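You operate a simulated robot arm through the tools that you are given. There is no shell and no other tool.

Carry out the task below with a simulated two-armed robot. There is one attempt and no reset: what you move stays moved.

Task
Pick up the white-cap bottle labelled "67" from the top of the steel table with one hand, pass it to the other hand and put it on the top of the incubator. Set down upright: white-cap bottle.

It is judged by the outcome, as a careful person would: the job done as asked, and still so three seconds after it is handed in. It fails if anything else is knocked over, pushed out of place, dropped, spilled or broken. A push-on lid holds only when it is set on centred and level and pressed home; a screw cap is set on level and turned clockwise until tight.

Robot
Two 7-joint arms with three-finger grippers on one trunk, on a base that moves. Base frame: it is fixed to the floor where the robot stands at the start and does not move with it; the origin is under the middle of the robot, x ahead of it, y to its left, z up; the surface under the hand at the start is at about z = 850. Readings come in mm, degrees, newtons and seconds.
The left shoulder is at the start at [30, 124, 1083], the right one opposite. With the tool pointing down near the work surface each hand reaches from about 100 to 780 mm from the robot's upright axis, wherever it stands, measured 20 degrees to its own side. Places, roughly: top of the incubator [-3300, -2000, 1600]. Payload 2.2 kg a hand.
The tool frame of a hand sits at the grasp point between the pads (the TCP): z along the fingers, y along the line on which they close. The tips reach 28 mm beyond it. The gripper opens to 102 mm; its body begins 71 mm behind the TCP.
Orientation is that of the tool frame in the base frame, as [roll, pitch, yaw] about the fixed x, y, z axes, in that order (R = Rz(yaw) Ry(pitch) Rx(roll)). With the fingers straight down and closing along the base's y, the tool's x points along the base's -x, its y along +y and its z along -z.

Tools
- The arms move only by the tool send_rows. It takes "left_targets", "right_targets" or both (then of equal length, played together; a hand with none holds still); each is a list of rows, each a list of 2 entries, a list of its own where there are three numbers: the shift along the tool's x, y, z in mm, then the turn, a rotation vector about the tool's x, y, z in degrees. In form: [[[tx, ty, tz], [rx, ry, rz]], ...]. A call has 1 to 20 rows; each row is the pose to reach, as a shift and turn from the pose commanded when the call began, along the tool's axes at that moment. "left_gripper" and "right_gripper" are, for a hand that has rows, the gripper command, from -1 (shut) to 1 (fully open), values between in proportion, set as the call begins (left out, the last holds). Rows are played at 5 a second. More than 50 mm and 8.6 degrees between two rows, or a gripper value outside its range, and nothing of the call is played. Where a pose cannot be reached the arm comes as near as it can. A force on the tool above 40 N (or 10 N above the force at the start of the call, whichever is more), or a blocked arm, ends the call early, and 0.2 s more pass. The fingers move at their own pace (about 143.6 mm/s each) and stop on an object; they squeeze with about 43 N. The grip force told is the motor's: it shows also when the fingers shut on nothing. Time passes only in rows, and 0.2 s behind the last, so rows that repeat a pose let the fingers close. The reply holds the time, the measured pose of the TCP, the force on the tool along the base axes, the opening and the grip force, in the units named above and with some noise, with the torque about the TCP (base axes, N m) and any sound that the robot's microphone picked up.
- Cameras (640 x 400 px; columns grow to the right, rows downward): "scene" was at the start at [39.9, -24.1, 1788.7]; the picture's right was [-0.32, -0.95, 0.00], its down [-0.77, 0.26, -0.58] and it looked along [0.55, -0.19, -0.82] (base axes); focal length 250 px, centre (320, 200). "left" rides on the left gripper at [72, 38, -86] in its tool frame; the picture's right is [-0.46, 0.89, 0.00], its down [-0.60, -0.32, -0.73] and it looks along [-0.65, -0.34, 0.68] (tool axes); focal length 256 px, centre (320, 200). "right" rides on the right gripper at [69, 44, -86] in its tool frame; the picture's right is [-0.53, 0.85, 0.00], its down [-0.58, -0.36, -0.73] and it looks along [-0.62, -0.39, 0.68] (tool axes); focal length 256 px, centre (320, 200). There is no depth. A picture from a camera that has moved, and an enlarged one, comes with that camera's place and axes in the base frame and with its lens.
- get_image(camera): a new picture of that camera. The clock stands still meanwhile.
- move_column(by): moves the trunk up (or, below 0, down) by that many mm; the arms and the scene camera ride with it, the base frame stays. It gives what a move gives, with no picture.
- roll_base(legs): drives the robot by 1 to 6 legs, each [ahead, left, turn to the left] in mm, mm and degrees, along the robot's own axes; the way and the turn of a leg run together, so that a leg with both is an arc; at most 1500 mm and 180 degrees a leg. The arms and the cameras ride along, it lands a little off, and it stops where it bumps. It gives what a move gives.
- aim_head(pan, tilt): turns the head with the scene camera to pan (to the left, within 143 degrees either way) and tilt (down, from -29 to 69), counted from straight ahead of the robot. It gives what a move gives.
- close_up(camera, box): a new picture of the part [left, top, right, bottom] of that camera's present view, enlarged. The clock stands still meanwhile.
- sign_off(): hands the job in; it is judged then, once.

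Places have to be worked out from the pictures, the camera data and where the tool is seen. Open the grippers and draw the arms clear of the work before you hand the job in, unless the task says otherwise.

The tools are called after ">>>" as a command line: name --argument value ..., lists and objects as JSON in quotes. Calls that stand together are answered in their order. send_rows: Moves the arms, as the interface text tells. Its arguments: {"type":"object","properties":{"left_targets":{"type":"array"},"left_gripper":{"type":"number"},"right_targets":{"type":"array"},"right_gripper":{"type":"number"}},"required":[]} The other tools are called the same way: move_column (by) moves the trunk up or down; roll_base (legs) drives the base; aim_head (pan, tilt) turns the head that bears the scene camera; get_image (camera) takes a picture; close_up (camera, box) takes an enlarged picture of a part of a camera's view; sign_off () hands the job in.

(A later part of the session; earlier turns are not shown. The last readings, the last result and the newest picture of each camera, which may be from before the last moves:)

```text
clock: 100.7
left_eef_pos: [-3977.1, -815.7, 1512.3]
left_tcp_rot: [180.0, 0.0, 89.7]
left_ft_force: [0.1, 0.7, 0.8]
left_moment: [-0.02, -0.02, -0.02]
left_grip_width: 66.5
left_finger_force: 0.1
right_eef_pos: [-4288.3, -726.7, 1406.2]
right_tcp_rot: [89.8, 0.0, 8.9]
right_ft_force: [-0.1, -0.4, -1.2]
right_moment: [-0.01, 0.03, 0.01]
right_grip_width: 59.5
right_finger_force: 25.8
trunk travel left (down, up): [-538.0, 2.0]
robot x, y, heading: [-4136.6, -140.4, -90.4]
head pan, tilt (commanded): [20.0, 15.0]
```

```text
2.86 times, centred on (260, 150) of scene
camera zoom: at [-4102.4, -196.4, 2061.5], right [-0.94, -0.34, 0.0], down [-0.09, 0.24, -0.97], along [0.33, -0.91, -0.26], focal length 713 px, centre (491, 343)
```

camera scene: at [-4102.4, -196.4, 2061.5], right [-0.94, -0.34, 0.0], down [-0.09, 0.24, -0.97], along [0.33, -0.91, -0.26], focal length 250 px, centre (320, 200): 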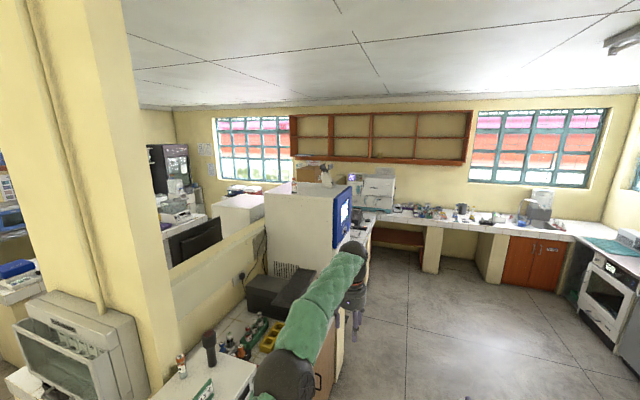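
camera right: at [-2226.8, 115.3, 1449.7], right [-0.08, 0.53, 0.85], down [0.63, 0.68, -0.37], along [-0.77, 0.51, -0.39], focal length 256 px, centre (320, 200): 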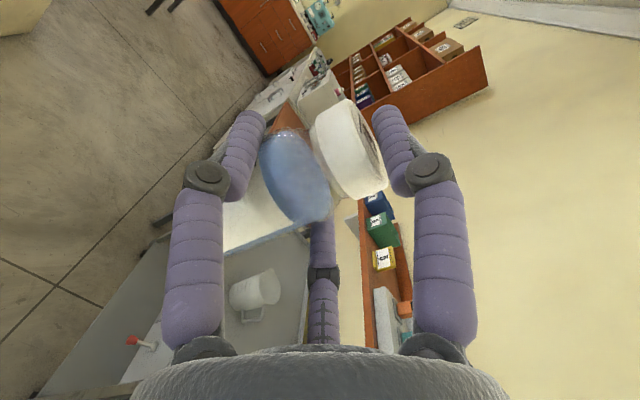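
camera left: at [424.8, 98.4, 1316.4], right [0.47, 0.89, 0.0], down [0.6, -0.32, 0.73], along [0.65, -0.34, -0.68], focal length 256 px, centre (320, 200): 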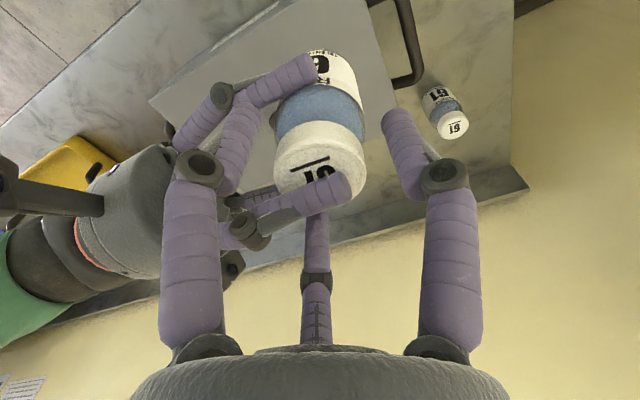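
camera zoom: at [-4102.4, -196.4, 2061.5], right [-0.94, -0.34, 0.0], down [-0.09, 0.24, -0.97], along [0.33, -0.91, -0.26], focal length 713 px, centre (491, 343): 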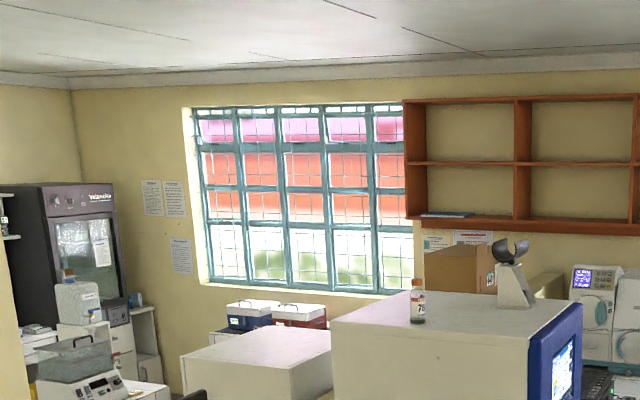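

On top there is an orange-cap bottle near (−3254, −1966) and a grey device near the far side, but the front part is free. I'll drive forward (−y), drifting right, to about (−4240, −1300).

>>> roll_base --legs '[[1200, -110, 0]]'

>>> aim_head --pan 50 --tilt 20

>>> get_image --camera "scene"

>>> aim_head --pan -30 --tilt 40

>>> get_image --camera "scene"

```text
clock: 106.8
left_eef_pos: [-4091.5, -2017.2, 1511.2]
left_tcp_rot: [180.0, -0.1, 89.7]
left_ft_force: [-0.7, -1.2, 0.3]
left_moment: [0.0, -0.01, -0.05]
left_grip_width: 66.3
left_finger_force: 0.0
right_eef_pos: [-4402.0, -1927.6, 1406.5]
right_tcp_rot: [89.7, 0.0, 8.8]
right_ft_force: [0.5, -0.1, -1.9]
right_moment: [0.02, 0.02, 0.01]
right_grip_width: 59.6
right_finger_force: 25.3
trunk travel left (down, up): [-538.0, 2.0]
robot x, y, heading: [-4248.1, -1340.9, -90.0]
head pan, tilt (commanded): [20.0, 15.0]
```

```text
clock: 107.7
left_eef_pos: [-4091.1, -2017.8, 1512.0]
left_tcp_rot: [-180.0, 0.0, 89.8]
left_ft_force: [-0.3, -1.0, 0.0]
left_moment: [0.01, -0.01, -0.01]
left_grip_width: 66.2
left_finger_force: 0.1
right_eef_pos: [-4403.5, -1927.3, 1406.4]
right_tcp_rot: [89.8, 0.0, 8.9]
right_ft_force: [0.0, -0.6, -1.0]
right_moment: [0.0, 0.01, 0.02]
right_grip_width: 59.5
right_finger_force: 25.7
trunk travel left (down, up): [-538.0, 2.0]
robot x, y, heading: [-4247.2, -1339.1, -90.1]
head pan, tilt (commanded): [50.0, 20.0]
```

```text
taken
camera scene: at [-4177.7, -1369.6, 2053.4], right [-0.65, -0.76, 0.0], down [-0.26, 0.22, -0.94], along [0.72, -0.61, -0.34], focal length 250 px, centre (320, 200)
```

scene: 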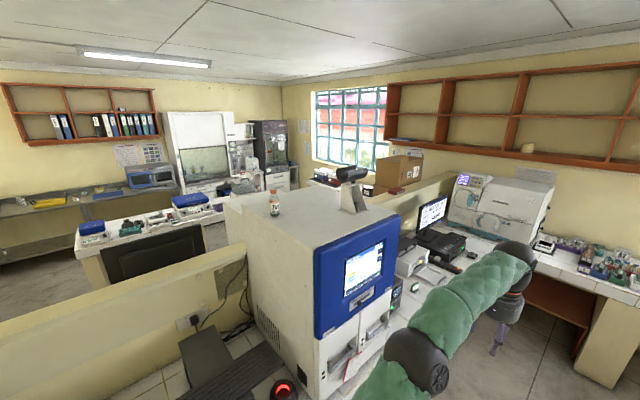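

```text
clock: 109.2
left_eef_pos: [-4091.1, -2017.6, 1512.7]
left_tcp_rot: [180.0, 0.0, 89.8]
left_ft_force: [0.4, -0.3, 0.0]
left_moment: [-0.03, -0.02, 0.02]
left_grip_width: 66.6
left_finger_force: 0.0
right_eef_pos: [-4404.5, -1927.8, 1405.3]
right_tcp_rot: [89.8, -0.1, 8.9]
right_ft_force: [-0.8, 0.5, -1.7]
right_moment: [0.02, 0.03, -0.02]
right_grip_width: 59.2
right_finger_force: 25.2
trunk travel left (down, up): [-538.0, 2.0]
robot x, y, heading: [-4247.6, -1341.0, -89.9]
head pan, tilt (commanded): [-30.0, 40.0]
```

```text
taken
camera scene: at [-4291.5, -1383.3, 2022.0], right [-0.86, 0.5, 0.0], down [0.32, 0.56, -0.77], along [-0.38, -0.66, -0.64], focal length 250 px, centre (320, 200)
```

scene: 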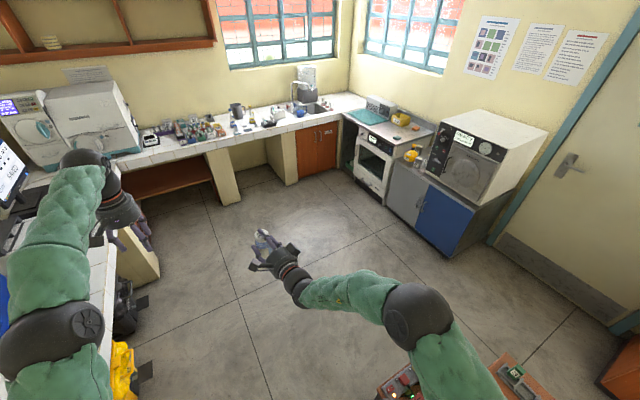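

I now have a good view of the incubator top. I'll zoom in to locate its corners and the items on it.

>>> aim_head --pan 55 --tilt 20

>>> close_up --camera "scene" --box '[220, 120, 440, 258]'

```text
clock: 110.8
left_eef_pos: [-4091.4, -2017.3, 1512.2]
left_tcp_rot: [180.0, 0.0, 89.8]
left_ft_force: [0.3, -0.6, 0.3]
left_moment: [0.01, -0.01, -0.02]
left_grip_width: 66.2
left_finger_force: 0.1
right_eef_pos: [-4402.9, -1929.3, 1406.5]
right_tcp_rot: [89.7, -0.1, 8.8]
right_ft_force: [-0.6, -0.9, -1.1]
right_moment: [0.04, 0.02, -0.03]
right_grip_width: 59.5
right_finger_force: 26.0
trunk travel left (down, up): [-538.0, 2.0]
robot x, y, heading: [-4249.3, -1338.7, -90.2]
head pan, tilt (commanded): [55.0, 20.0]
```

```text
2.90 times, centred on (330, 189) of scene
camera zoom: at [-4172.7, -1363.5, 2053.4], right [-0.58, -0.82, 0.0], down [-0.28, 0.2, -0.94], along [0.77, -0.54, -0.34], focal length 723 px, centre (291, 232)
```

zoom: 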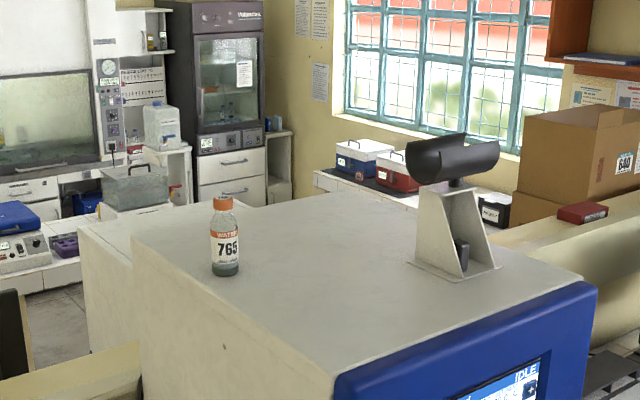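

At z = 1600 the corners agree with each other: front edge x ≈ −3600, left side y ≈ −1833. Bottle 765 is at (−3238, −1891) and the grey device is around (−3431, −2201). A good free spot is about (−3505, −1970). Before approaching, I'll raise the right hand here in open space to check it can hold the bottle upright at placing height.

>>> send_rows --right_targets '[[[0, 40, 0], [0, 0, 0]], [[0, 80, 0], [0, 0, 0]], [[0, 120, 0], [0, 0, 0]], [[0, 160, 0], [0, 0, 0]], [[0, 200, 0], [0, 0, 0]], [[0, 240, 0], [0, 0, 0]], [[0, 280, 0], [0, 0, 0]], [[0, 300, 0], [0, 0, 0]], [[0, 300, 0], [0, 0, 0]]]'

>>> get_image --camera "right"

>>> aim_head --pan -20 --tilt 35

>>> get_image --camera "scene"

```text
clock: 112.8
left_eef_pos: [-4090.7, -2016.9, 1512.5]
left_tcp_rot: [-180.0, 0.1, 89.8]
left_ft_force: [0.5, -0.4, 0.0]
left_moment: [-0.02, 0.0, 0.02]
left_grip_width: 66.5
left_finger_force: 0.1
right_eef_pos: [-4419.1, -1929.3, 1696.2]
right_tcp_rot: [90.6, -0.2, 10.3]
right_ft_force: [0.2, 0.6, -1.2]
right_moment: [0.04, 0.03, -0.05]
right_grip_width: 59.2
right_finger_force: 25.1
right hand out of reach, approached as far as the arm can: row 2, 3, 4, 5, 6, 7, 8
trunk travel left (down, up): [-538.0, 2.0]
robot x, y, heading: [-4252.0, -1339.9, -90.3]
head pan, tilt (commanded): [55.0, 20.0]
```

```text
taken
camera right: at [-4366.2, -1832.8, 1740.4], right [-0.52, -0.1, 0.84], down [-0.7, 0.62, -0.36], along [-0.49, -0.78, -0.4], focal length 256 px, centre (320, 200)
```

right: 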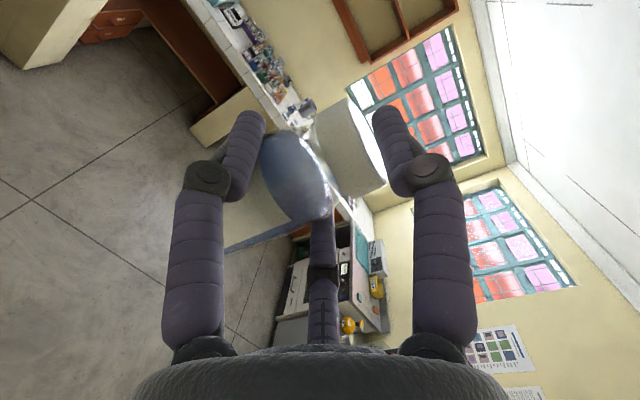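

```text
clock: 114.3
left_eef_pos: [-4090.7, -2018.1, 1512.2]
left_tcp_rot: [180.0, 0.1, 89.7]
left_ft_force: [0.0, 0.0, -0.1]
left_moment: [0.06, 0.0, 0.0]
left_grip_width: 66.5
left_finger_force: 0.0
right_eef_pos: [-4419.6, -1928.9, 1696.4]
right_tcp_rot: [90.5, 0.0, 10.3]
right_ft_force: [0.3, -0.6, -0.9]
right_moment: [0.03, -0.02, -0.02]
right_grip_width: 59.4
right_finger_force: 25.3
trunk travel left (down, up): [-538.0, 2.0]
robot x, y, heading: [-4251.2, -1334.2, -90.3]
head pan, tilt (commanded): [-20.0, 35.0]
```

```text
taken
camera scene: at [-4279.0, -1392.5, 2029.5], right [-0.94, 0.34, 0.0], down [0.2, 0.54, -0.82], along [-0.28, -0.77, -0.57], focal length 250 px, centre (320, 200)
```

scene: 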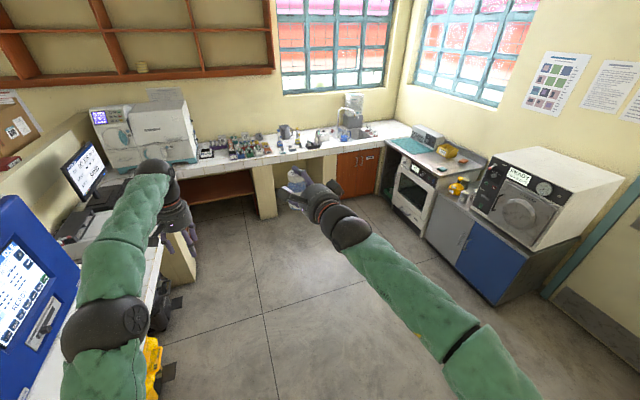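

Placing height is reachable, though the wrist is near a limit when pointing straight ahead. I'll turn the hand 20° towards the left to get slack, and swing the free left hand outward by 150 mm for clearance.

>>> send_rows --right_targets '[[[0, 0, 0], [0, 7, 0]], [[0, 0, 0], [0, 14, 0]], [[0, 0, 0], [0, 20, 0]], [[0, 0, 0], [0, 20, 0]], [[0, 0, 0], [0, 20, 0]]]' --left_targets '[[[0, 35, 0], [0, 0, 0]], [[0, 70, 0], [0, 0, 0]], [[0, 105, 0], [0, 0, 0]], [[0, 140, 0], [0, 0, 0]], [[0, 150, 0], [0, 0, 0]]]'

>>> get_image --camera "right"

>>> get_image --camera "scene"

```text
clock: 115.5
left_eef_pos: [-3940.4, -2017.1, 1512.4]
left_tcp_rot: [180.0, 0.0, 89.8]
left_ft_force: [-0.1, 0.2, -1.0]
left_moment: [-0.01, -0.03, -0.03]
left_grip_width: 66.2
left_finger_force: 0.1
right_eef_pos: [-4402.9, -1926.9, 1705.6]
right_tcp_rot: [89.8, 0.0, 28.9]
right_ft_force: [-0.5, -0.2, -0.4]
right_moment: [0.01, 0.0, 0.01]
right_grip_width: 59.6
right_finger_force: 25.2
trunk travel left (down, up): [-538.0, 2.0]
robot x, y, heading: [-4251.5, -1336.2, -90.4]
head pan, tilt (commanded): [-20.0, 35.0]
```

```text
taken
camera right: at [-4384.1, -1819.2, 1748.4], right [-0.47, -0.26, 0.84], down [-0.86, 0.36, -0.37], along [-0.21, -0.9, -0.39], focal length 256 px, centre (320, 200)
```

right: 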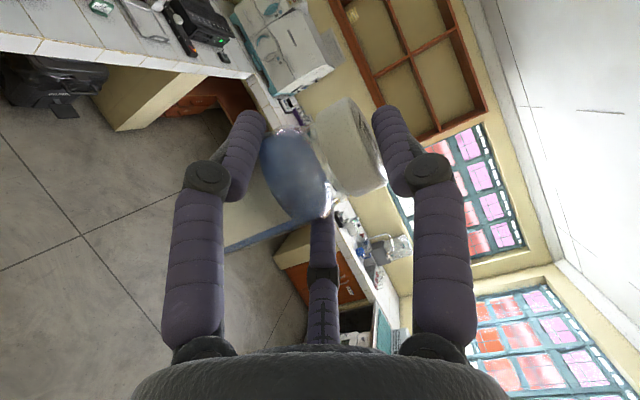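

```text
taken
camera scene: at [-4279.8, -1393.2, 2029.5], right [-0.94, 0.35, 0.0], down [0.2, 0.54, -0.82], along [-0.28, -0.77, -0.57], focal length 250 px, centre (320, 200)
```

scene: 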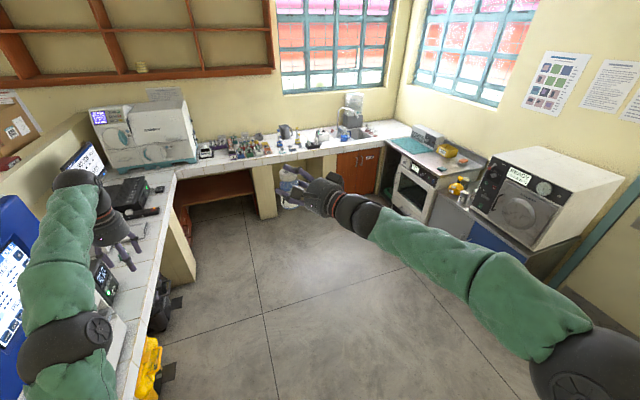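

The hand pose is exact now: level, pointing 29° left of ahead, z 1705. I'll go to a standoff at about (−4500, −1820) and turn left there to face the incubator.

>>> roll_base --legs '[[480, 0, 0], [0, -250, 0], [0, 0, 90]]'

>>> aim_head --pan -10 --tilt 25

>>> get_image --camera "scene"

>>> get_image --camera "right"

```text
clock: 122.8
left_eef_pos: [-3763.3, -1689.1, 1513.8]
left_tcp_rot: [180.0, 0.1, 164.9]
left_ft_force: [-0.2, 0.1, -0.7]
left_moment: [-0.02, 0.0, 0.01]
left_grip_width: 66.3
left_finger_force: 0.1
right_eef_pos: [-3971.8, -2112.2, 1704.5]
right_tcp_rot: [89.9, 0.0, 103.8]
right_ft_force: [-1.7, 0.6, -0.6]
right_moment: [-0.01, 0.02, -0.02]
right_grip_width: 59.5
right_finger_force: 25.3
trunk travel left (down, up): [-538.0, 2.0]
robot x, y, heading: [-4498.3, -1811.3, -15.4]
head pan, tilt (commanded): [-20.0, 35.0]
stopped in leg 3: the robot was blocked; the commanded pose is now the measured one
```

```text
clock: 123.5
left_eef_pos: [-3760.3, -1689.4, 1512.4]
left_tcp_rot: [180.0, 0.0, 164.9]
left_ft_force: [-0.3, 0.4, -0.4]
left_moment: [-0.03, 0.03, -0.02]
left_grip_width: 66.3
left_finger_force: 0.1
right_eef_pos: [-3967.7, -2112.1, 1704.3]
right_tcp_rot: [89.9, 0.0, 103.9]
right_ft_force: [-0.4, -0.1, -1.6]
right_moment: [0.02, 0.03, 0.01]
right_grip_width: 59.8
right_finger_force: 25.5
trunk travel left (down, up): [-538.0, 2.0]
robot x, y, heading: [-4499.7, -1817.5, -15.2]
head pan, tilt (commanded): [-10.0, 25.0]
```

```text
taken
camera scene: at [-4440.2, -1844.1, 2045.2], right [-0.42, -0.91, 0.0], down [-0.38, 0.18, -0.91], along [0.82, -0.39, -0.42], focal length 250 px, centre (320, 200)
```

scene: 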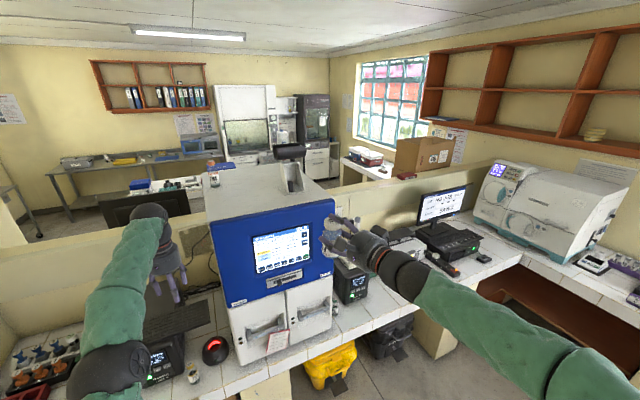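

```text
taken
camera right: at [-4067.8, -2066.4, 1747.8], right [0.13, -0.52, 0.85], down [-0.57, -0.74, -0.36], along [0.81, -0.44, -0.39], focal length 256 px, centre (320, 200)
```

right: 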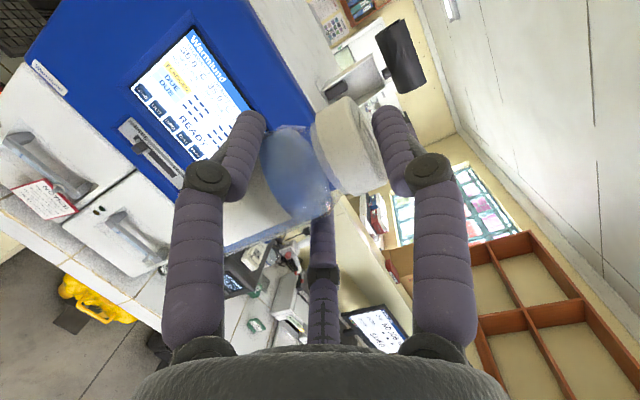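

The turn stopped at heading −15° because something blocked the base or an arm. Before moving again I'll look all round for the contact.

>>> aim_head --pan 110 --tilt 50

>>> get_image --camera "scene"

>>> aim_head --pan 40 --tilt 45

>>> get_image --camera "scene"

>>> aim_head --pan -80 --tilt 50

>>> get_image --camera "scene"

>>> get_image --camera "left"

```text
clock: 125.5
left_eef_pos: [-3761.9, -1690.0, 1512.7]
left_tcp_rot: [-180.0, 0.1, 164.8]
left_ft_force: [0.2, -0.1, -0.2]
left_moment: [0.02, -0.03, 0.01]
left_grip_width: 66.4
left_finger_force: 0.1
right_eef_pos: [-3970.6, -2112.3, 1704.9]
right_tcp_rot: [90.0, 0.0, 103.9]
right_ft_force: [0.6, 0.6, -1.8]
right_moment: [0.01, 0.01, -0.01]
right_grip_width: 59.5
right_finger_force: 25.3
trunk travel left (down, up): [-538.0, 2.0]
robot x, y, heading: [-4498.3, -1810.9, -15.1]
head pan, tilt (commanded): [110.0, 50.0]
```

```text
taken
camera scene: at [-4531.9, -1728.9, 2007.8], right [1.0, 0.08, 0.0], down [0.06, -0.76, -0.64], along [-0.05, 0.64, -0.77], focal length 250 px, centre (320, 200)
```

scene: 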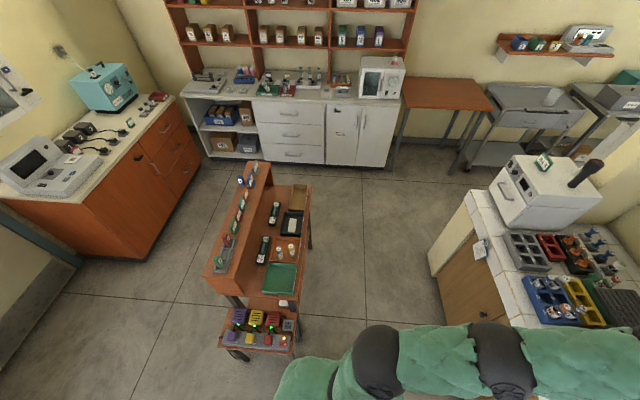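

```text
clock: 126.9
left_eef_pos: [-3763.6, -1689.7, 1512.2]
left_tcp_rot: [180.0, 0.0, 164.8]
left_ft_force: [-0.5, 0.2, 0.2]
left_moment: [0.01, 0.0, 0.0]
left_grip_width: 66.3
left_finger_force: 0.0
right_eef_pos: [-3968.4, -2111.6, 1705.4]
right_tcp_rot: [89.8, 0.0, 104.0]
right_ft_force: [-0.5, -0.2, -0.8]
right_moment: [-0.02, 0.01, -0.01]
right_grip_width: 59.7
right_finger_force: 25.4
trunk travel left (down, up): [-538.0, 2.0]
robot x, y, heading: [-4497.3, -1814.2, -15.1]
head pan, tilt (commanded): [40.0, 45.0]
```

```text
taken
camera scene: at [-4451.6, -1771.3, 2014.7], right [0.42, -0.91, 0.0], down [-0.64, -0.3, -0.71], along [0.64, 0.3, -0.71], focal length 250 px, centre (320, 200)
```

scene: 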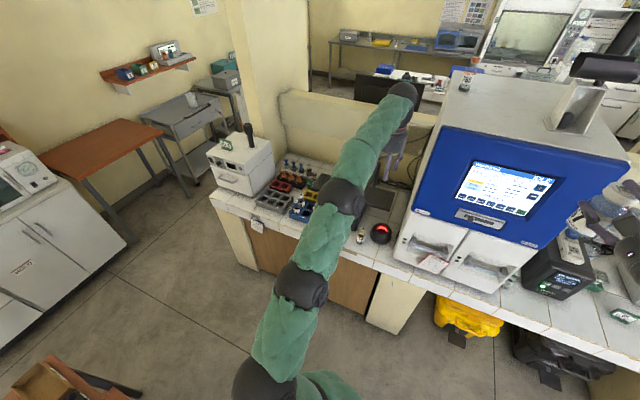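

```text
clock: 128.9
left_eef_pos: [-3762.0, -1688.9, 1512.8]
left_tcp_rot: [180.0, 0.0, 164.8]
left_ft_force: [-0.4, 0.1, 0.2]
left_moment: [-0.01, -0.02, -0.02]
left_grip_width: 66.4
left_finger_force: 0.1
right_eef_pos: [-3969.1, -2112.7, 1705.1]
right_tcp_rot: [89.8, 0.1, 103.9]
right_ft_force: [0.5, -0.1, -1.6]
right_moment: [-0.01, 0.02, 0.0]
right_grip_width: 59.4
right_finger_force: 25.3
trunk travel left (down, up): [-538.0, 2.0]
robot x, y, heading: [-4497.7, -1812.1, -15.1]
head pan, tilt (commanded): [-80.0, 50.0]
```

```text
taken
camera scene: at [-4532.1, -1882.3, 2007.8], right [-1.0, 0.09, 0.0], down [0.07, 0.76, -0.64], along [-0.06, -0.64, -0.77], focal length 250 px, centre (320, 200)
```

scene: 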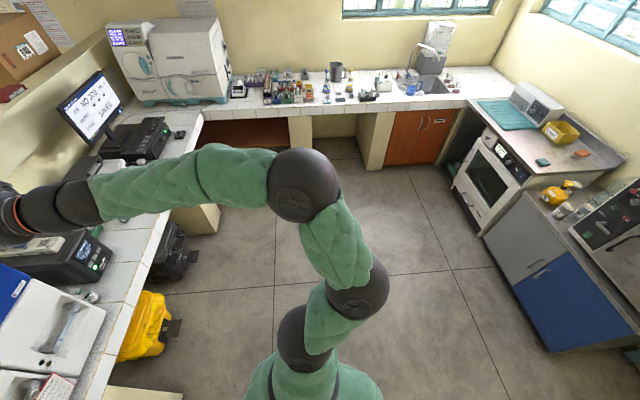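

```text
taken
camera left: at [-3822.5, -1633.3, 1599.3], right [0.68, 0.73, 0.0], down [0.5, -0.46, 0.73], along [0.54, -0.5, -0.68], focal length 256 px, centre (320, 200)
```

left: 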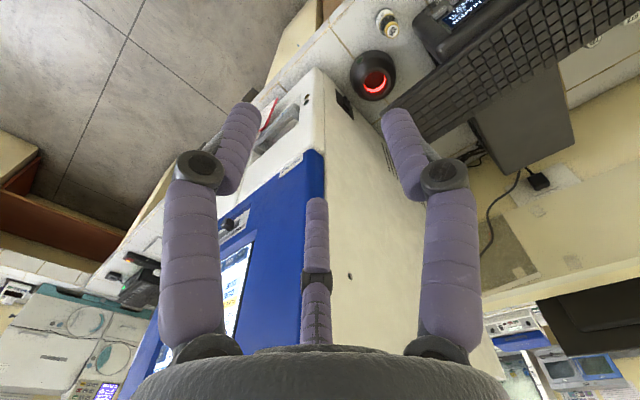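

Neither hand touches anything. The likeliest contact is the base against the low stool at the end of the desk, so I'll look straight at that gap.

>>> aim_head --pan 130 --tilt 65

>>> get_image --camera "scene"

>>> close_up --camera "left" --box '[180, 60, 460, 260]'

```text
clock: 131.9
left_eef_pos: [-3762.2, -1689.6, 1512.4]
left_tcp_rot: [180.0, 0.1, 164.8]
left_ft_force: [0.1, -0.3, -0.7]
left_moment: [-0.01, 0.01, 0.0]
left_grip_width: 66.3
left_finger_force: 0.0
right_eef_pos: [-3970.4, -2112.6, 1703.5]
right_tcp_rot: [89.9, 0.1, 103.9]
right_ft_force: [-0.6, 0.6, -1.8]
right_moment: [0.01, 0.0, -0.01]
right_grip_width: 59.5
right_finger_force: 25.3
trunk travel left (down, up): [-538.0, 2.0]
robot x, y, heading: [-4496.1, -1817.5, -15.1]
head pan, tilt (commanded): [130.0, 65.0]
```

```text
taken
camera scene: at [-4550.8, -1750.5, 1989.7], right [0.91, 0.42, 0.0], down [0.38, -0.82, -0.42], along [-0.18, 0.38, -0.91], focal length 250 px, centre (320, 200)
```

scene: 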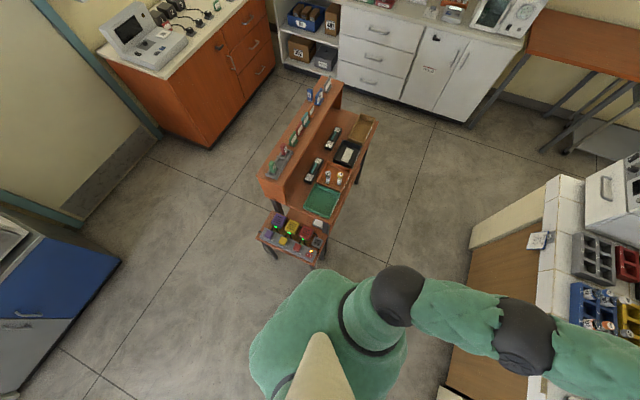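

```text
2.00 times, centred on (320, 160) of left
camera zoom: at [-3822.5, -1633.2, 1599.3], right [0.68, 0.73, 0.0], down [0.5, -0.46, 0.73], along [0.54, -0.5, -0.68], focal length 512 px, centre (320, 280)
```

zoom: 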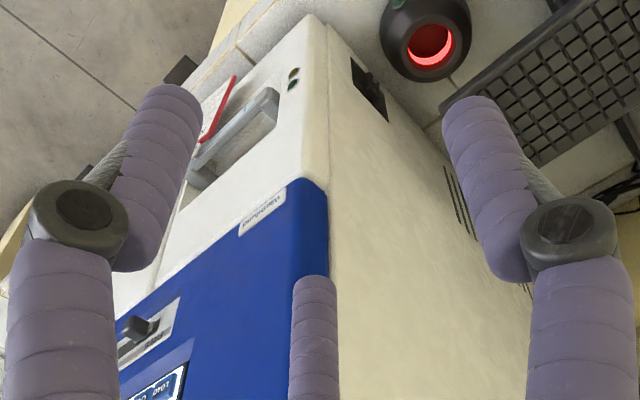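

The base's rear-left corner touched the stool, whose corner is at about (−4706, −1530); nothing looks disturbed. I'll move diagonally away from it, then finish the turn to heading 0.

>>> roll_base --legs '[[75, -75, 0]]'

>>> roll_base --legs '[[0, 0, 15]]'

>>> get_image --camera "scene"

>>> aim_head --pan -5 --tilt 25

>>> get_image --camera "scene"

```text
clock: 133.1
left_eef_pos: [-3710.7, -1780.1, 1514.2]
left_tcp_rot: [-180.0, 0.1, 164.8]
left_ft_force: [-0.7, -0.2, -1.0]
left_moment: [0.01, -0.02, -0.01]
left_grip_width: 66.7
left_finger_force: 0.0
right_eef_pos: [-3918.4, -2204.3, 1704.9]
right_tcp_rot: [89.9, 0.0, 103.9]
right_ft_force: [-0.4, -1.1, -1.4]
right_moment: [-0.03, 0.01, 0.03]
right_grip_width: 59.8
right_finger_force: 25.9
trunk travel left (down, up): [-538.0, 2.0]
robot x, y, heading: [-4447.2, -1905.0, -14.9]
head pan, tilt (commanded): [130.0, 65.0]
```

```text
clock: 134.4
left_eef_pos: [-3765.8, -1595.9, 1513.2]
left_tcp_rot: [180.0, 0.0, 179.8]
left_ft_force: [0.4, -0.4, -0.1]
left_moment: [0.0, 0.03, 0.03]
left_grip_width: 66.4
left_finger_force: 0.0
right_eef_pos: [-3857.4, -2057.3, 1704.6]
right_tcp_rot: [89.9, 0.1, 118.8]
right_ft_force: [0.0, 0.2, -2.3]
right_moment: [-0.01, 0.03, 0.0]
right_grip_width: 59.5
right_finger_force: 25.0
trunk travel left (down, up): [-538.0, 2.0]
robot x, y, heading: [-4442.9, -1906.6, -0.3]
head pan, tilt (commanded): [130.0, 65.0]
```

```text
taken
camera scene: at [-4512.3, -1859.5, 1989.7], right [0.77, 0.64, 0.0], down [0.58, -0.7, -0.42], along [-0.27, 0.32, -0.91], focal length 250 px, centre (320, 200)
```

scene: 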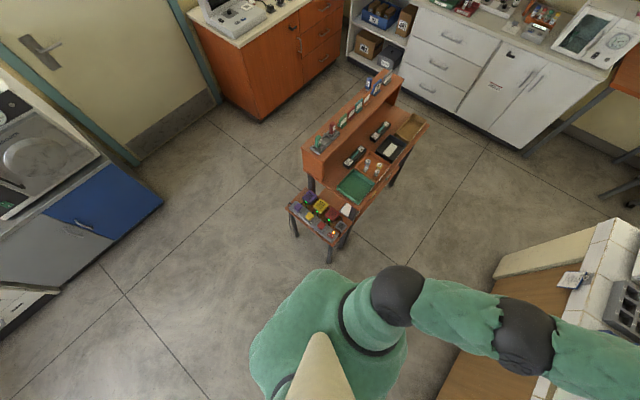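

```text
clock: 136.6
left_eef_pos: [-3766.9, -1594.5, 1513.3]
left_tcp_rot: [180.0, -0.1, 179.8]
left_ft_force: [0.2, -0.5, -0.3]
left_moment: [0.03, 0.0, 0.01]
left_grip_width: 66.2
left_finger_force: 0.0
right_eef_pos: [-3856.9, -2056.4, 1705.1]
right_tcp_rot: [89.9, 0.0, 118.9]
right_ft_force: [0.4, -0.1, -2.0]
right_moment: [-0.01, -0.02, -0.03]
right_grip_width: 59.3
right_finger_force: 25.8
trunk travel left (down, up): [-538.0, 2.0]
robot x, y, heading: [-4446.1, -1903.3, 0.1]
head pan, tilt (commanded): [-5.0, 25.0]
```

```text
taken
camera scene: at [-4382.0, -1913.3, 2045.3], right [-0.09, -1.0, 0.0], down [-0.42, 0.04, -0.91], along [0.9, -0.08, -0.42], focal length 250 px, centre (320, 200)
```

scene: 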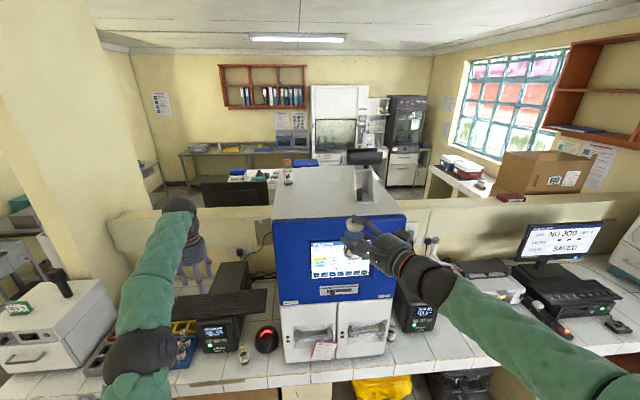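

The stool and its contents look undisturbed, and the robot now squarely faces the incubator. I'll raise the bottle another 20 mm for edge clearance and then drive in part-way.

>>> send_rows --right_targets '[[[0, 10, 0], [0, 0, 0]], [[0, 20, 0], [0, 0, 0]], [[0, 20, 0], [0, 0, 0]]]'

>>> roll_base --legs '[[200, 78, 0]]'

>>> get_image --camera "scene"

>>> get_image --camera "right"

```text
clock: 137.4
left_eef_pos: [-3765.6, -1596.2, 1513.1]
left_tcp_rot: [180.0, 0.0, 179.9]
left_ft_force: [-0.1, 0.5, 0.6]
left_moment: [0.02, 0.0, 0.0]
left_grip_width: 66.5
left_finger_force: 0.1
right_eef_pos: [-3857.4, -2058.0, 1725.2]
right_tcp_rot: [90.0, 0.0, 118.9]
right_ft_force: [-0.7, 0.2, -0.3]
right_moment: [0.0, 0.01, 0.02]
right_grip_width: 59.5
right_finger_force: 25.8
trunk travel left (down, up): [-538.0, 2.0]
robot x, y, heading: [-4442.9, -1903.8, -0.2]
head pan, tilt (commanded): [-5.0, 25.0]
```

```text
clock: 139.0
left_eef_pos: [-3567.8, -1518.6, 1513.4]
left_tcp_rot: [-179.9, 0.1, 179.8]
left_ft_force: [1.0, 0.5, -0.1]
left_moment: [0.02, 0.01, -0.02]
left_grip_width: 66.6
left_finger_force: 0.0
right_eef_pos: [-3659.4, -1981.8, 1726.7]
right_tcp_rot: [89.8, 0.0, 118.9]
right_ft_force: [-0.6, -0.2, -0.2]
right_moment: [-0.01, 0.02, 0.02]
right_grip_width: 59.5
right_finger_force: 25.6
trunk travel left (down, up): [-538.0, 2.0]
robot x, y, heading: [-4247.8, -1824.1, -0.1]
head pan, tilt (commanded): [-5.0, 25.0]
```

```text
taken
camera scene: at [-4184.4, -1836.8, 2045.4], right [-0.09, -1.0, 0.0], down [-0.42, 0.04, -0.91], along [0.9, -0.08, -0.42], focal length 250 px, centre (320, 200)
```

scene: 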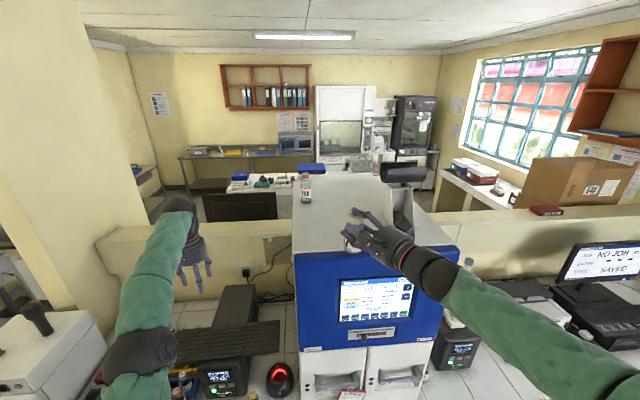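

```text
taken
camera right: at [-3768.0, -1963.5, 1768.8], right [0.26, -0.47, 0.85], down [-0.36, -0.86, -0.37], along [0.9, -0.21, -0.39], focal length 256 px, centre (320, 200)
```

right: 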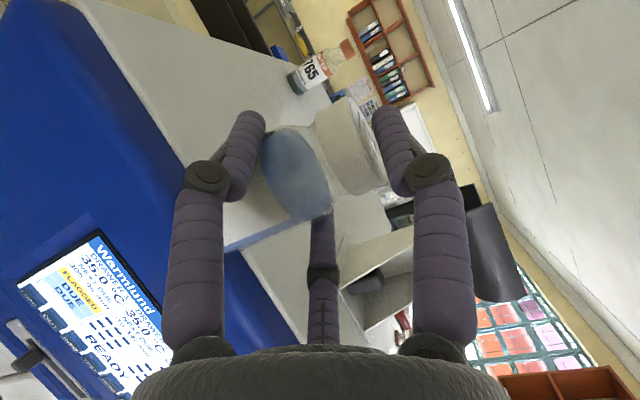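

The bottle is about to cross the front edge, roughly 50 mm above the top. I'll drive the last 145 mm, shifting 25 mm left to keep well clear of the grey device.

>>> roll_base --legs '[[145, 25, 0]]'

>>> aim_head --pan -10 --tilt 30

>>> close_up --camera "scene" --box '[230, 80, 430, 230]'

>>> get_image --camera "right"

>>> get_image --camera "left"

```text
clock: 140.4
left_eef_pos: [-3423.5, -1495.1, 1514.1]
left_tcp_rot: [180.0, 0.1, 179.8]
left_ft_force: [-0.6, -0.2, 0.3]
left_moment: [0.04, -0.01, -0.01]
left_grip_width: 66.5
left_finger_force: 0.1
right_eef_pos: [-3516.4, -1956.9, 1726.9]
right_tcp_rot: [89.8, 0.0, 118.6]
right_ft_force: [-0.3, -0.3, -1.5]
right_moment: [0.01, 0.0, -0.01]
right_grip_width: 59.6
right_finger_force: 25.8
trunk travel left (down, up): [-538.0, 2.0]
robot x, y, heading: [-4102.0, -1803.1, -0.1]
head pan, tilt (commanded): [-5.0, 25.0]
```

```text
clock: 141.1
left_eef_pos: [-3421.0, -1494.4, 1512.9]
left_tcp_rot: [180.0, 0.1, 179.9]
left_ft_force: [-0.2, -1.1, 0.6]
left_moment: [-0.02, -0.02, -0.01]
left_grip_width: 66.2
left_finger_force: 0.0
right_eef_pos: [-3512.1, -1957.1, 1724.7]
right_tcp_rot: [90.0, 0.0, 118.7]
right_ft_force: [0.3, 1.0, -2.4]
right_moment: [-0.01, 0.01, 0.0]
right_grip_width: 59.6
right_finger_force: 25.4
trunk travel left (down, up): [-538.0, 2.0]
robot x, y, heading: [-4102.8, -1801.0, -0.3]
head pan, tilt (commanded): [-10.0, 30.0]
```

```text
2.67 times, centred on (330, 155) of scene
camera zoom: at [-4040.1, -1819.3, 2037.3], right [-0.18, -0.98, 0.0], down [-0.49, 0.09, -0.87], along [0.85, -0.15, -0.5], focal length 665 px, centre (293, 320)
```

zoom: 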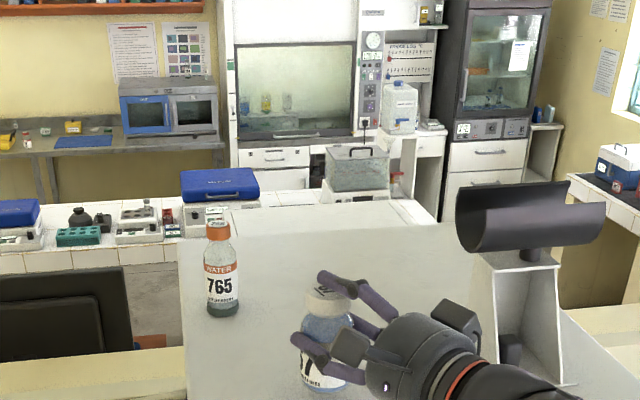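

```text
taken
camera right: at [-3621.5, -1938.9, 1768.5], right [0.26, -0.47, 0.85], down [-0.36, -0.86, -0.37], along [0.9, -0.21, -0.39], focal length 256 px, centre (320, 200)
```

right: 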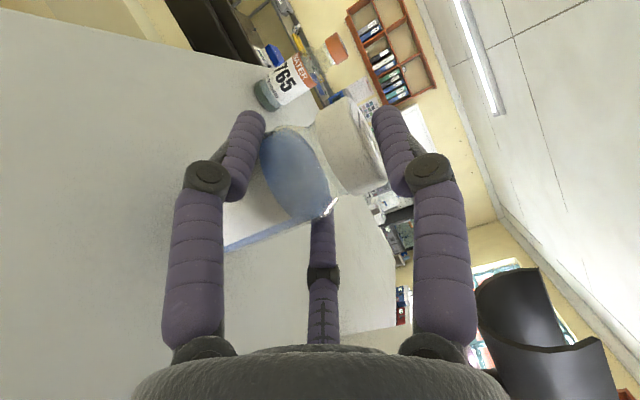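

```text
taken
camera left: at [-3494.4, -1455.6, 1599.9], right [0.47, 0.88, 0.0], down [0.6, -0.32, 0.73], along [0.65, -0.34, -0.68], focal length 256 px, centre (320, 200)
```

left: 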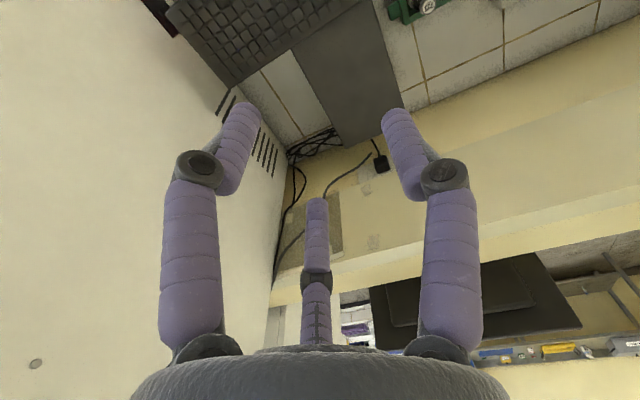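

The bottle is over the free front area at about (−3502, −1950), clear of bottle 765 and the device. I'll lower it 38 mm, to just above the surface.

>>> send_rows --right_targets '[[[0, -8, 0], [0, 0, 0]], [[0, -16, 0], [0, 0, 0]], [[0, -24, 0], [0, 0, 0]], [[0, -32, 0], [0, 0, 0]], [[0, -38, 0], [0, 0, 0]], [[0, -38, 0], [0, 0, 0]]]'

>>> close_up --camera "scene" --box '[270, 140, 430, 240]'

>>> get_image --camera "right"

```text
clock: 142.5
left_eef_pos: [-3421.8, -1494.9, 1513.5]
left_tcp_rot: [180.0, 0.2, 179.7]
left_ft_force: [0.0, 0.5, -0.3]
left_moment: [0.01, -0.01, 0.03]
left_grip_width: 66.2
left_finger_force: 0.1
right_eef_pos: [-3514.8, -1958.2, 1699.8]
right_tcp_rot: [88.8, 0.5, 118.6]
right_ft_force: [-1.1, 2.5, 4.9]
right_moment: [0.07, 0.17, 0.03]
right_grip_width: 59.8
right_finger_force: 43.1
trunk travel left (down, up): [-538.0, 2.0]
robot x, y, heading: [-4102.6, -1804.0, -0.2]
head pan, tilt (commanded): [-10.0, 30.0]
stopped in row 6 (right hand): the force on the tool passed its limit at 40 N (the readings are from after the stop); the commanded pose is now the measured one
```

```text
4.00 times, centred on (350, 190) of scene
camera zoom: at [-4041.7, -1819.3, 2037.0], right [-0.18, -0.98, 0.0], down [-0.49, 0.09, -0.87], along [0.85, -0.15, -0.5], focal length 998 px, centre (200, 240)
```

zoom: 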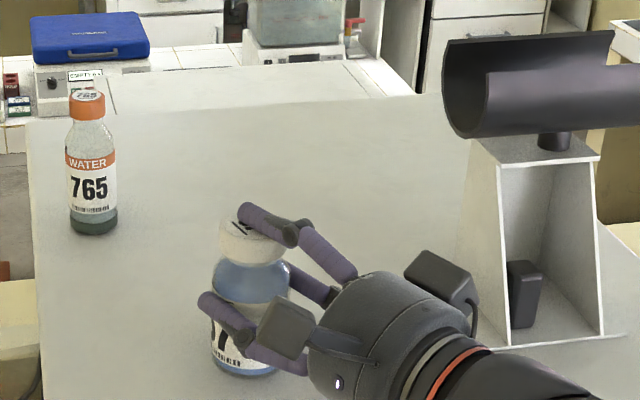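

```text
taken
camera right: at [-3624.4, -1940.5, 1740.0], right [0.24, -0.47, 0.85], down [-0.36, -0.86, -0.38], along [0.9, -0.21, -0.37], focal length 256 px, centre (320, 200)
```

right: 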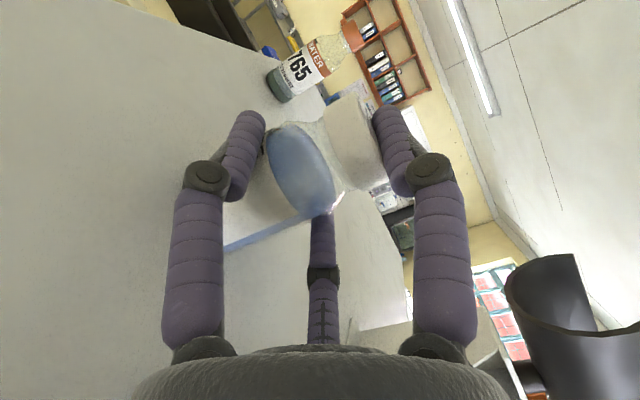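

Contact came earlier than expected: the bottle is now standing on the surface. Re-triangulating gives an incubator top at z ≈ 1625, which also fits bottle 765. Residual force is only about 5 N. I'll zoom in to confirm it stands flat before releasing.

>>> close_up --camera "scene" --box '[300, 185, 360, 240]'

>>> close_up --camera "right" --box '[170, 60, 450, 280]'

```text
7.27 times, centred on (330, 212) of scene
camera zoom: at [-4041.7, -1819.3, 2037.0], right [-0.18, -0.98, 0.0], down [-0.49, 0.09, -0.87], along [0.85, -0.15, -0.5], focal length 1814 px, centre (247, 109)
```

zoom: 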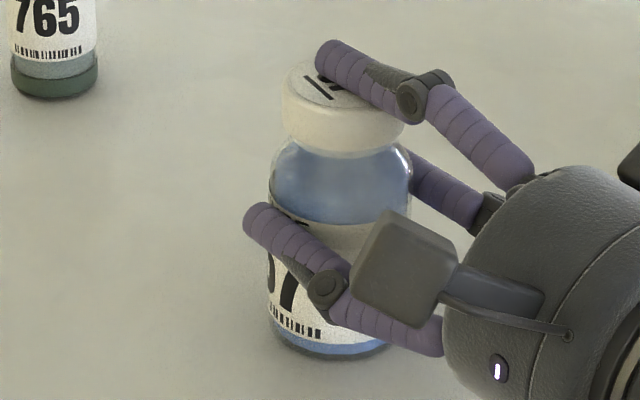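

```text
1.82 times, centred on (310, 170) of right
camera zoom: at [-3624.4, -1940.5, 1740.0], right [0.24, -0.47, 0.85], down [-0.36, -0.86, -0.38], along [0.9, -0.21, -0.37], focal length 465 px, centre (338, 254)
```

zoom: 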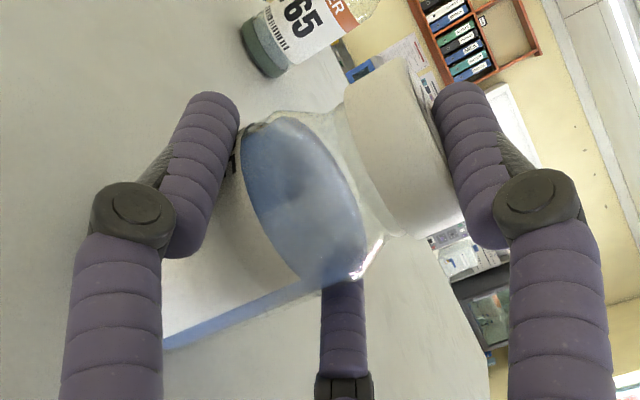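

The bottle stands flat and vertical on the incubator, with the upper finger resting on its cap. I'll release gradually, easing the squeeze off first and then opening.

>>> send_rows --right_targets '[[[0, 0, 0], [0, 0, 0]], [[0, 0, 0], [0, 0, 0]]]' --right_gripper 0.14

>>> send_rows --right_targets '[[[0, 0, 0], [0, 0, 0]], [[0, 0, 0], [0, 0, 0]]]' --right_gripper 0.3

>>> send_rows --right_targets '[[[0, 0, 0], [0, 0, 0]], [[0, 0, 0], [0, 0, 0]], [[0, 0, 0], [0, 0, 0]]]' --right_gripper 0.75

>>> close_up --camera "scene" --box '[290, 170, 380, 240]'

>>> get_image --camera "right"

```text
clock: 143.1
left_eef_pos: [-3422.4, -1494.7, 1514.2]
left_tcp_rot: [180.0, 0.1, 179.8]
left_ft_force: [0.0, 0.8, -0.7]
left_moment: [0.03, -0.03, -0.04]
left_grip_width: 66.1
left_finger_force: 0.0
right_eef_pos: [-3516.3, -1958.3, 1699.8]
right_tcp_rot: [88.6, 0.3, 118.6]
right_ft_force: [1.8, 0.7, 8.1]
right_moment: [-0.07, -0.03, -0.04]
right_grip_width: 59.5
right_finger_force: 42.6
trunk travel left (down, up): [-538.0, 2.0]
robot x, y, heading: [-4102.9, -1800.7, 0.1]
head pan, tilt (commanded): [-10.0, 30.0]
```

```text
clock: 143.7
left_eef_pos: [-3422.4, -1494.7, 1515.0]
left_tcp_rot: [180.0, 0.0, 179.8]
left_ft_force: [0.0, 0.5, -0.3]
left_moment: [0.01, -0.01, -0.01]
left_grip_width: 66.1
left_finger_force: 0.1
right_eef_pos: [-3514.4, -1958.6, 1697.5]
right_tcp_rot: [88.9, 0.4, 118.6]
right_ft_force: [0.3, 0.1, -0.5]
right_moment: [0.0, -0.02, 0.01]
right_grip_width: 66.2
right_finger_force: 0.0
trunk travel left (down, up): [-538.0, 2.0]
robot x, y, heading: [-4100.0, -1802.2, -0.2]
head pan, tilt (commanded): [-10.0, 30.0]
```

```text
clock: 144.5
left_eef_pos: [-3422.5, -1495.6, 1514.2]
left_tcp_rot: [180.0, 0.2, 179.7]
left_ft_force: [0.8, -0.7, 0.2]
left_moment: [-0.02, -0.01, -0.04]
left_grip_width: 66.4
left_finger_force: 0.0
right_eef_pos: [-3514.2, -1959.0, 1698.2]
right_tcp_rot: [88.8, 0.5, 118.6]
right_ft_force: [-0.4, 0.5, -1.2]
right_moment: [-0.05, 0.05, -0.01]
right_grip_width: 89.3
right_finger_force: 0.0
trunk travel left (down, up): [-538.0, 2.0]
robot x, y, heading: [-4103.9, -1804.6, -0.3]
head pan, tilt (commanded): [-10.0, 30.0]
```

```text
5.71 times, centred on (335, 205) of scene
camera zoom: at [-4041.1, -1819.4, 2037.3], right [-0.18, -0.98, 0.0], down [-0.49, 0.09, -0.87], along [0.85, -0.15, -0.5], focal length 1425 px, centre (234, 171)
```

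zoom: 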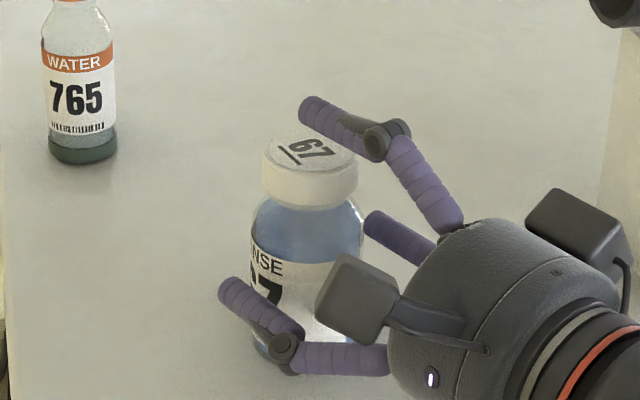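

```text
taken
camera right: at [-3623.5, -1940.6, 1739.0], right [0.24, -0.47, 0.85], down [-0.36, -0.86, -0.38], along [0.9, -0.21, -0.37], focal length 256 px, centre (320, 200)
```

right: 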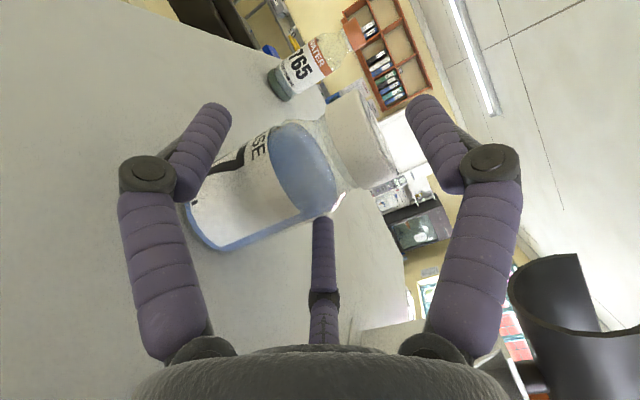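

Released cleanly: the bottle stands upright with the fingers clear on every side. I'll withdraw the right hand straight back along its pointing direction.

>>> send_rows --right_targets '[[[0, 1, -10], [0, 0, 0]], [[0, 2, -25], [0, 0, 0]], [[0, 3, -45], [0, 0, 0]], [[0, 4, -70], [0, 0, 0]], [[0, 5, -100], [0, 0, 0]], [[0, 6, -130], [0, 0, 0]], [[0, 7, -160], [0, 0, 0]], [[0, 7, -160], [0, 0, 0]]]'

>>> close_up --camera "scene" --box '[230, 120, 430, 245]'

>>> get_image --camera "right"

```text
clock: 146.3
left_eef_pos: [-3420.6, -1493.9, 1514.0]
left_tcp_rot: [-179.9, 0.1, 179.8]
left_ft_force: [-0.2, -0.5, 0.2]
left_moment: [0.02, 0.05, -0.02]
left_grip_width: 66.5
left_finger_force: 0.0
right_eef_pos: [-3655.4, -2036.2, 1702.0]
right_tcp_rot: [88.8, 0.4, 118.7]
right_ft_force: [0.9, 0.5, -0.6]
right_moment: [-0.04, 0.0, 0.02]
right_grip_width: 89.2
right_finger_force: 0.0
trunk travel left (down, up): [-538.0, 2.0]
robot x, y, heading: [-4101.0, -1802.2, -0.1]
head pan, tilt (commanded): [-10.0, 30.0]
```

```text
3.20 times, centred on (330, 182) of scene
camera zoom: at [-4040.2, -1819.5, 2037.3], right [-0.18, -0.98, 0.0], down [-0.49, 0.09, -0.87], along [0.85, -0.15, -0.5], focal length 798 px, centre (288, 256)
```

zoom: 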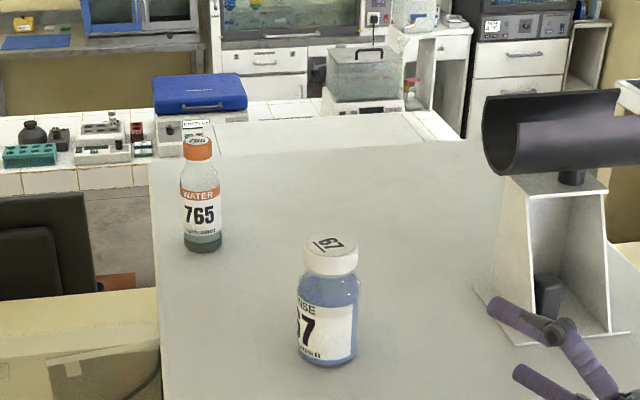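

```text
taken
camera right: at [-3763.9, -2017.1, 1742.9], right [0.24, -0.47, 0.85], down [-0.36, -0.86, -0.38], along [0.9, -0.21, -0.37], focal length 256 px, centre (320, 200)
```

right: 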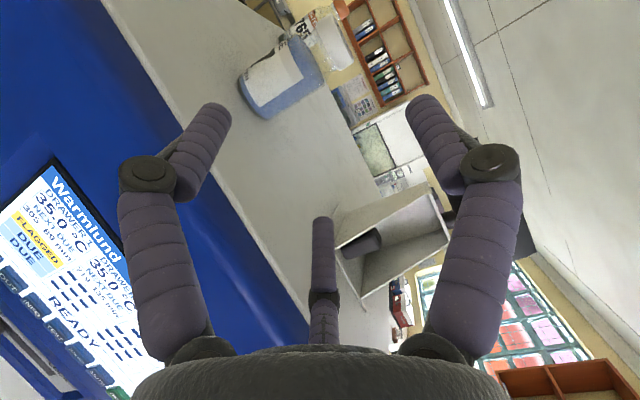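

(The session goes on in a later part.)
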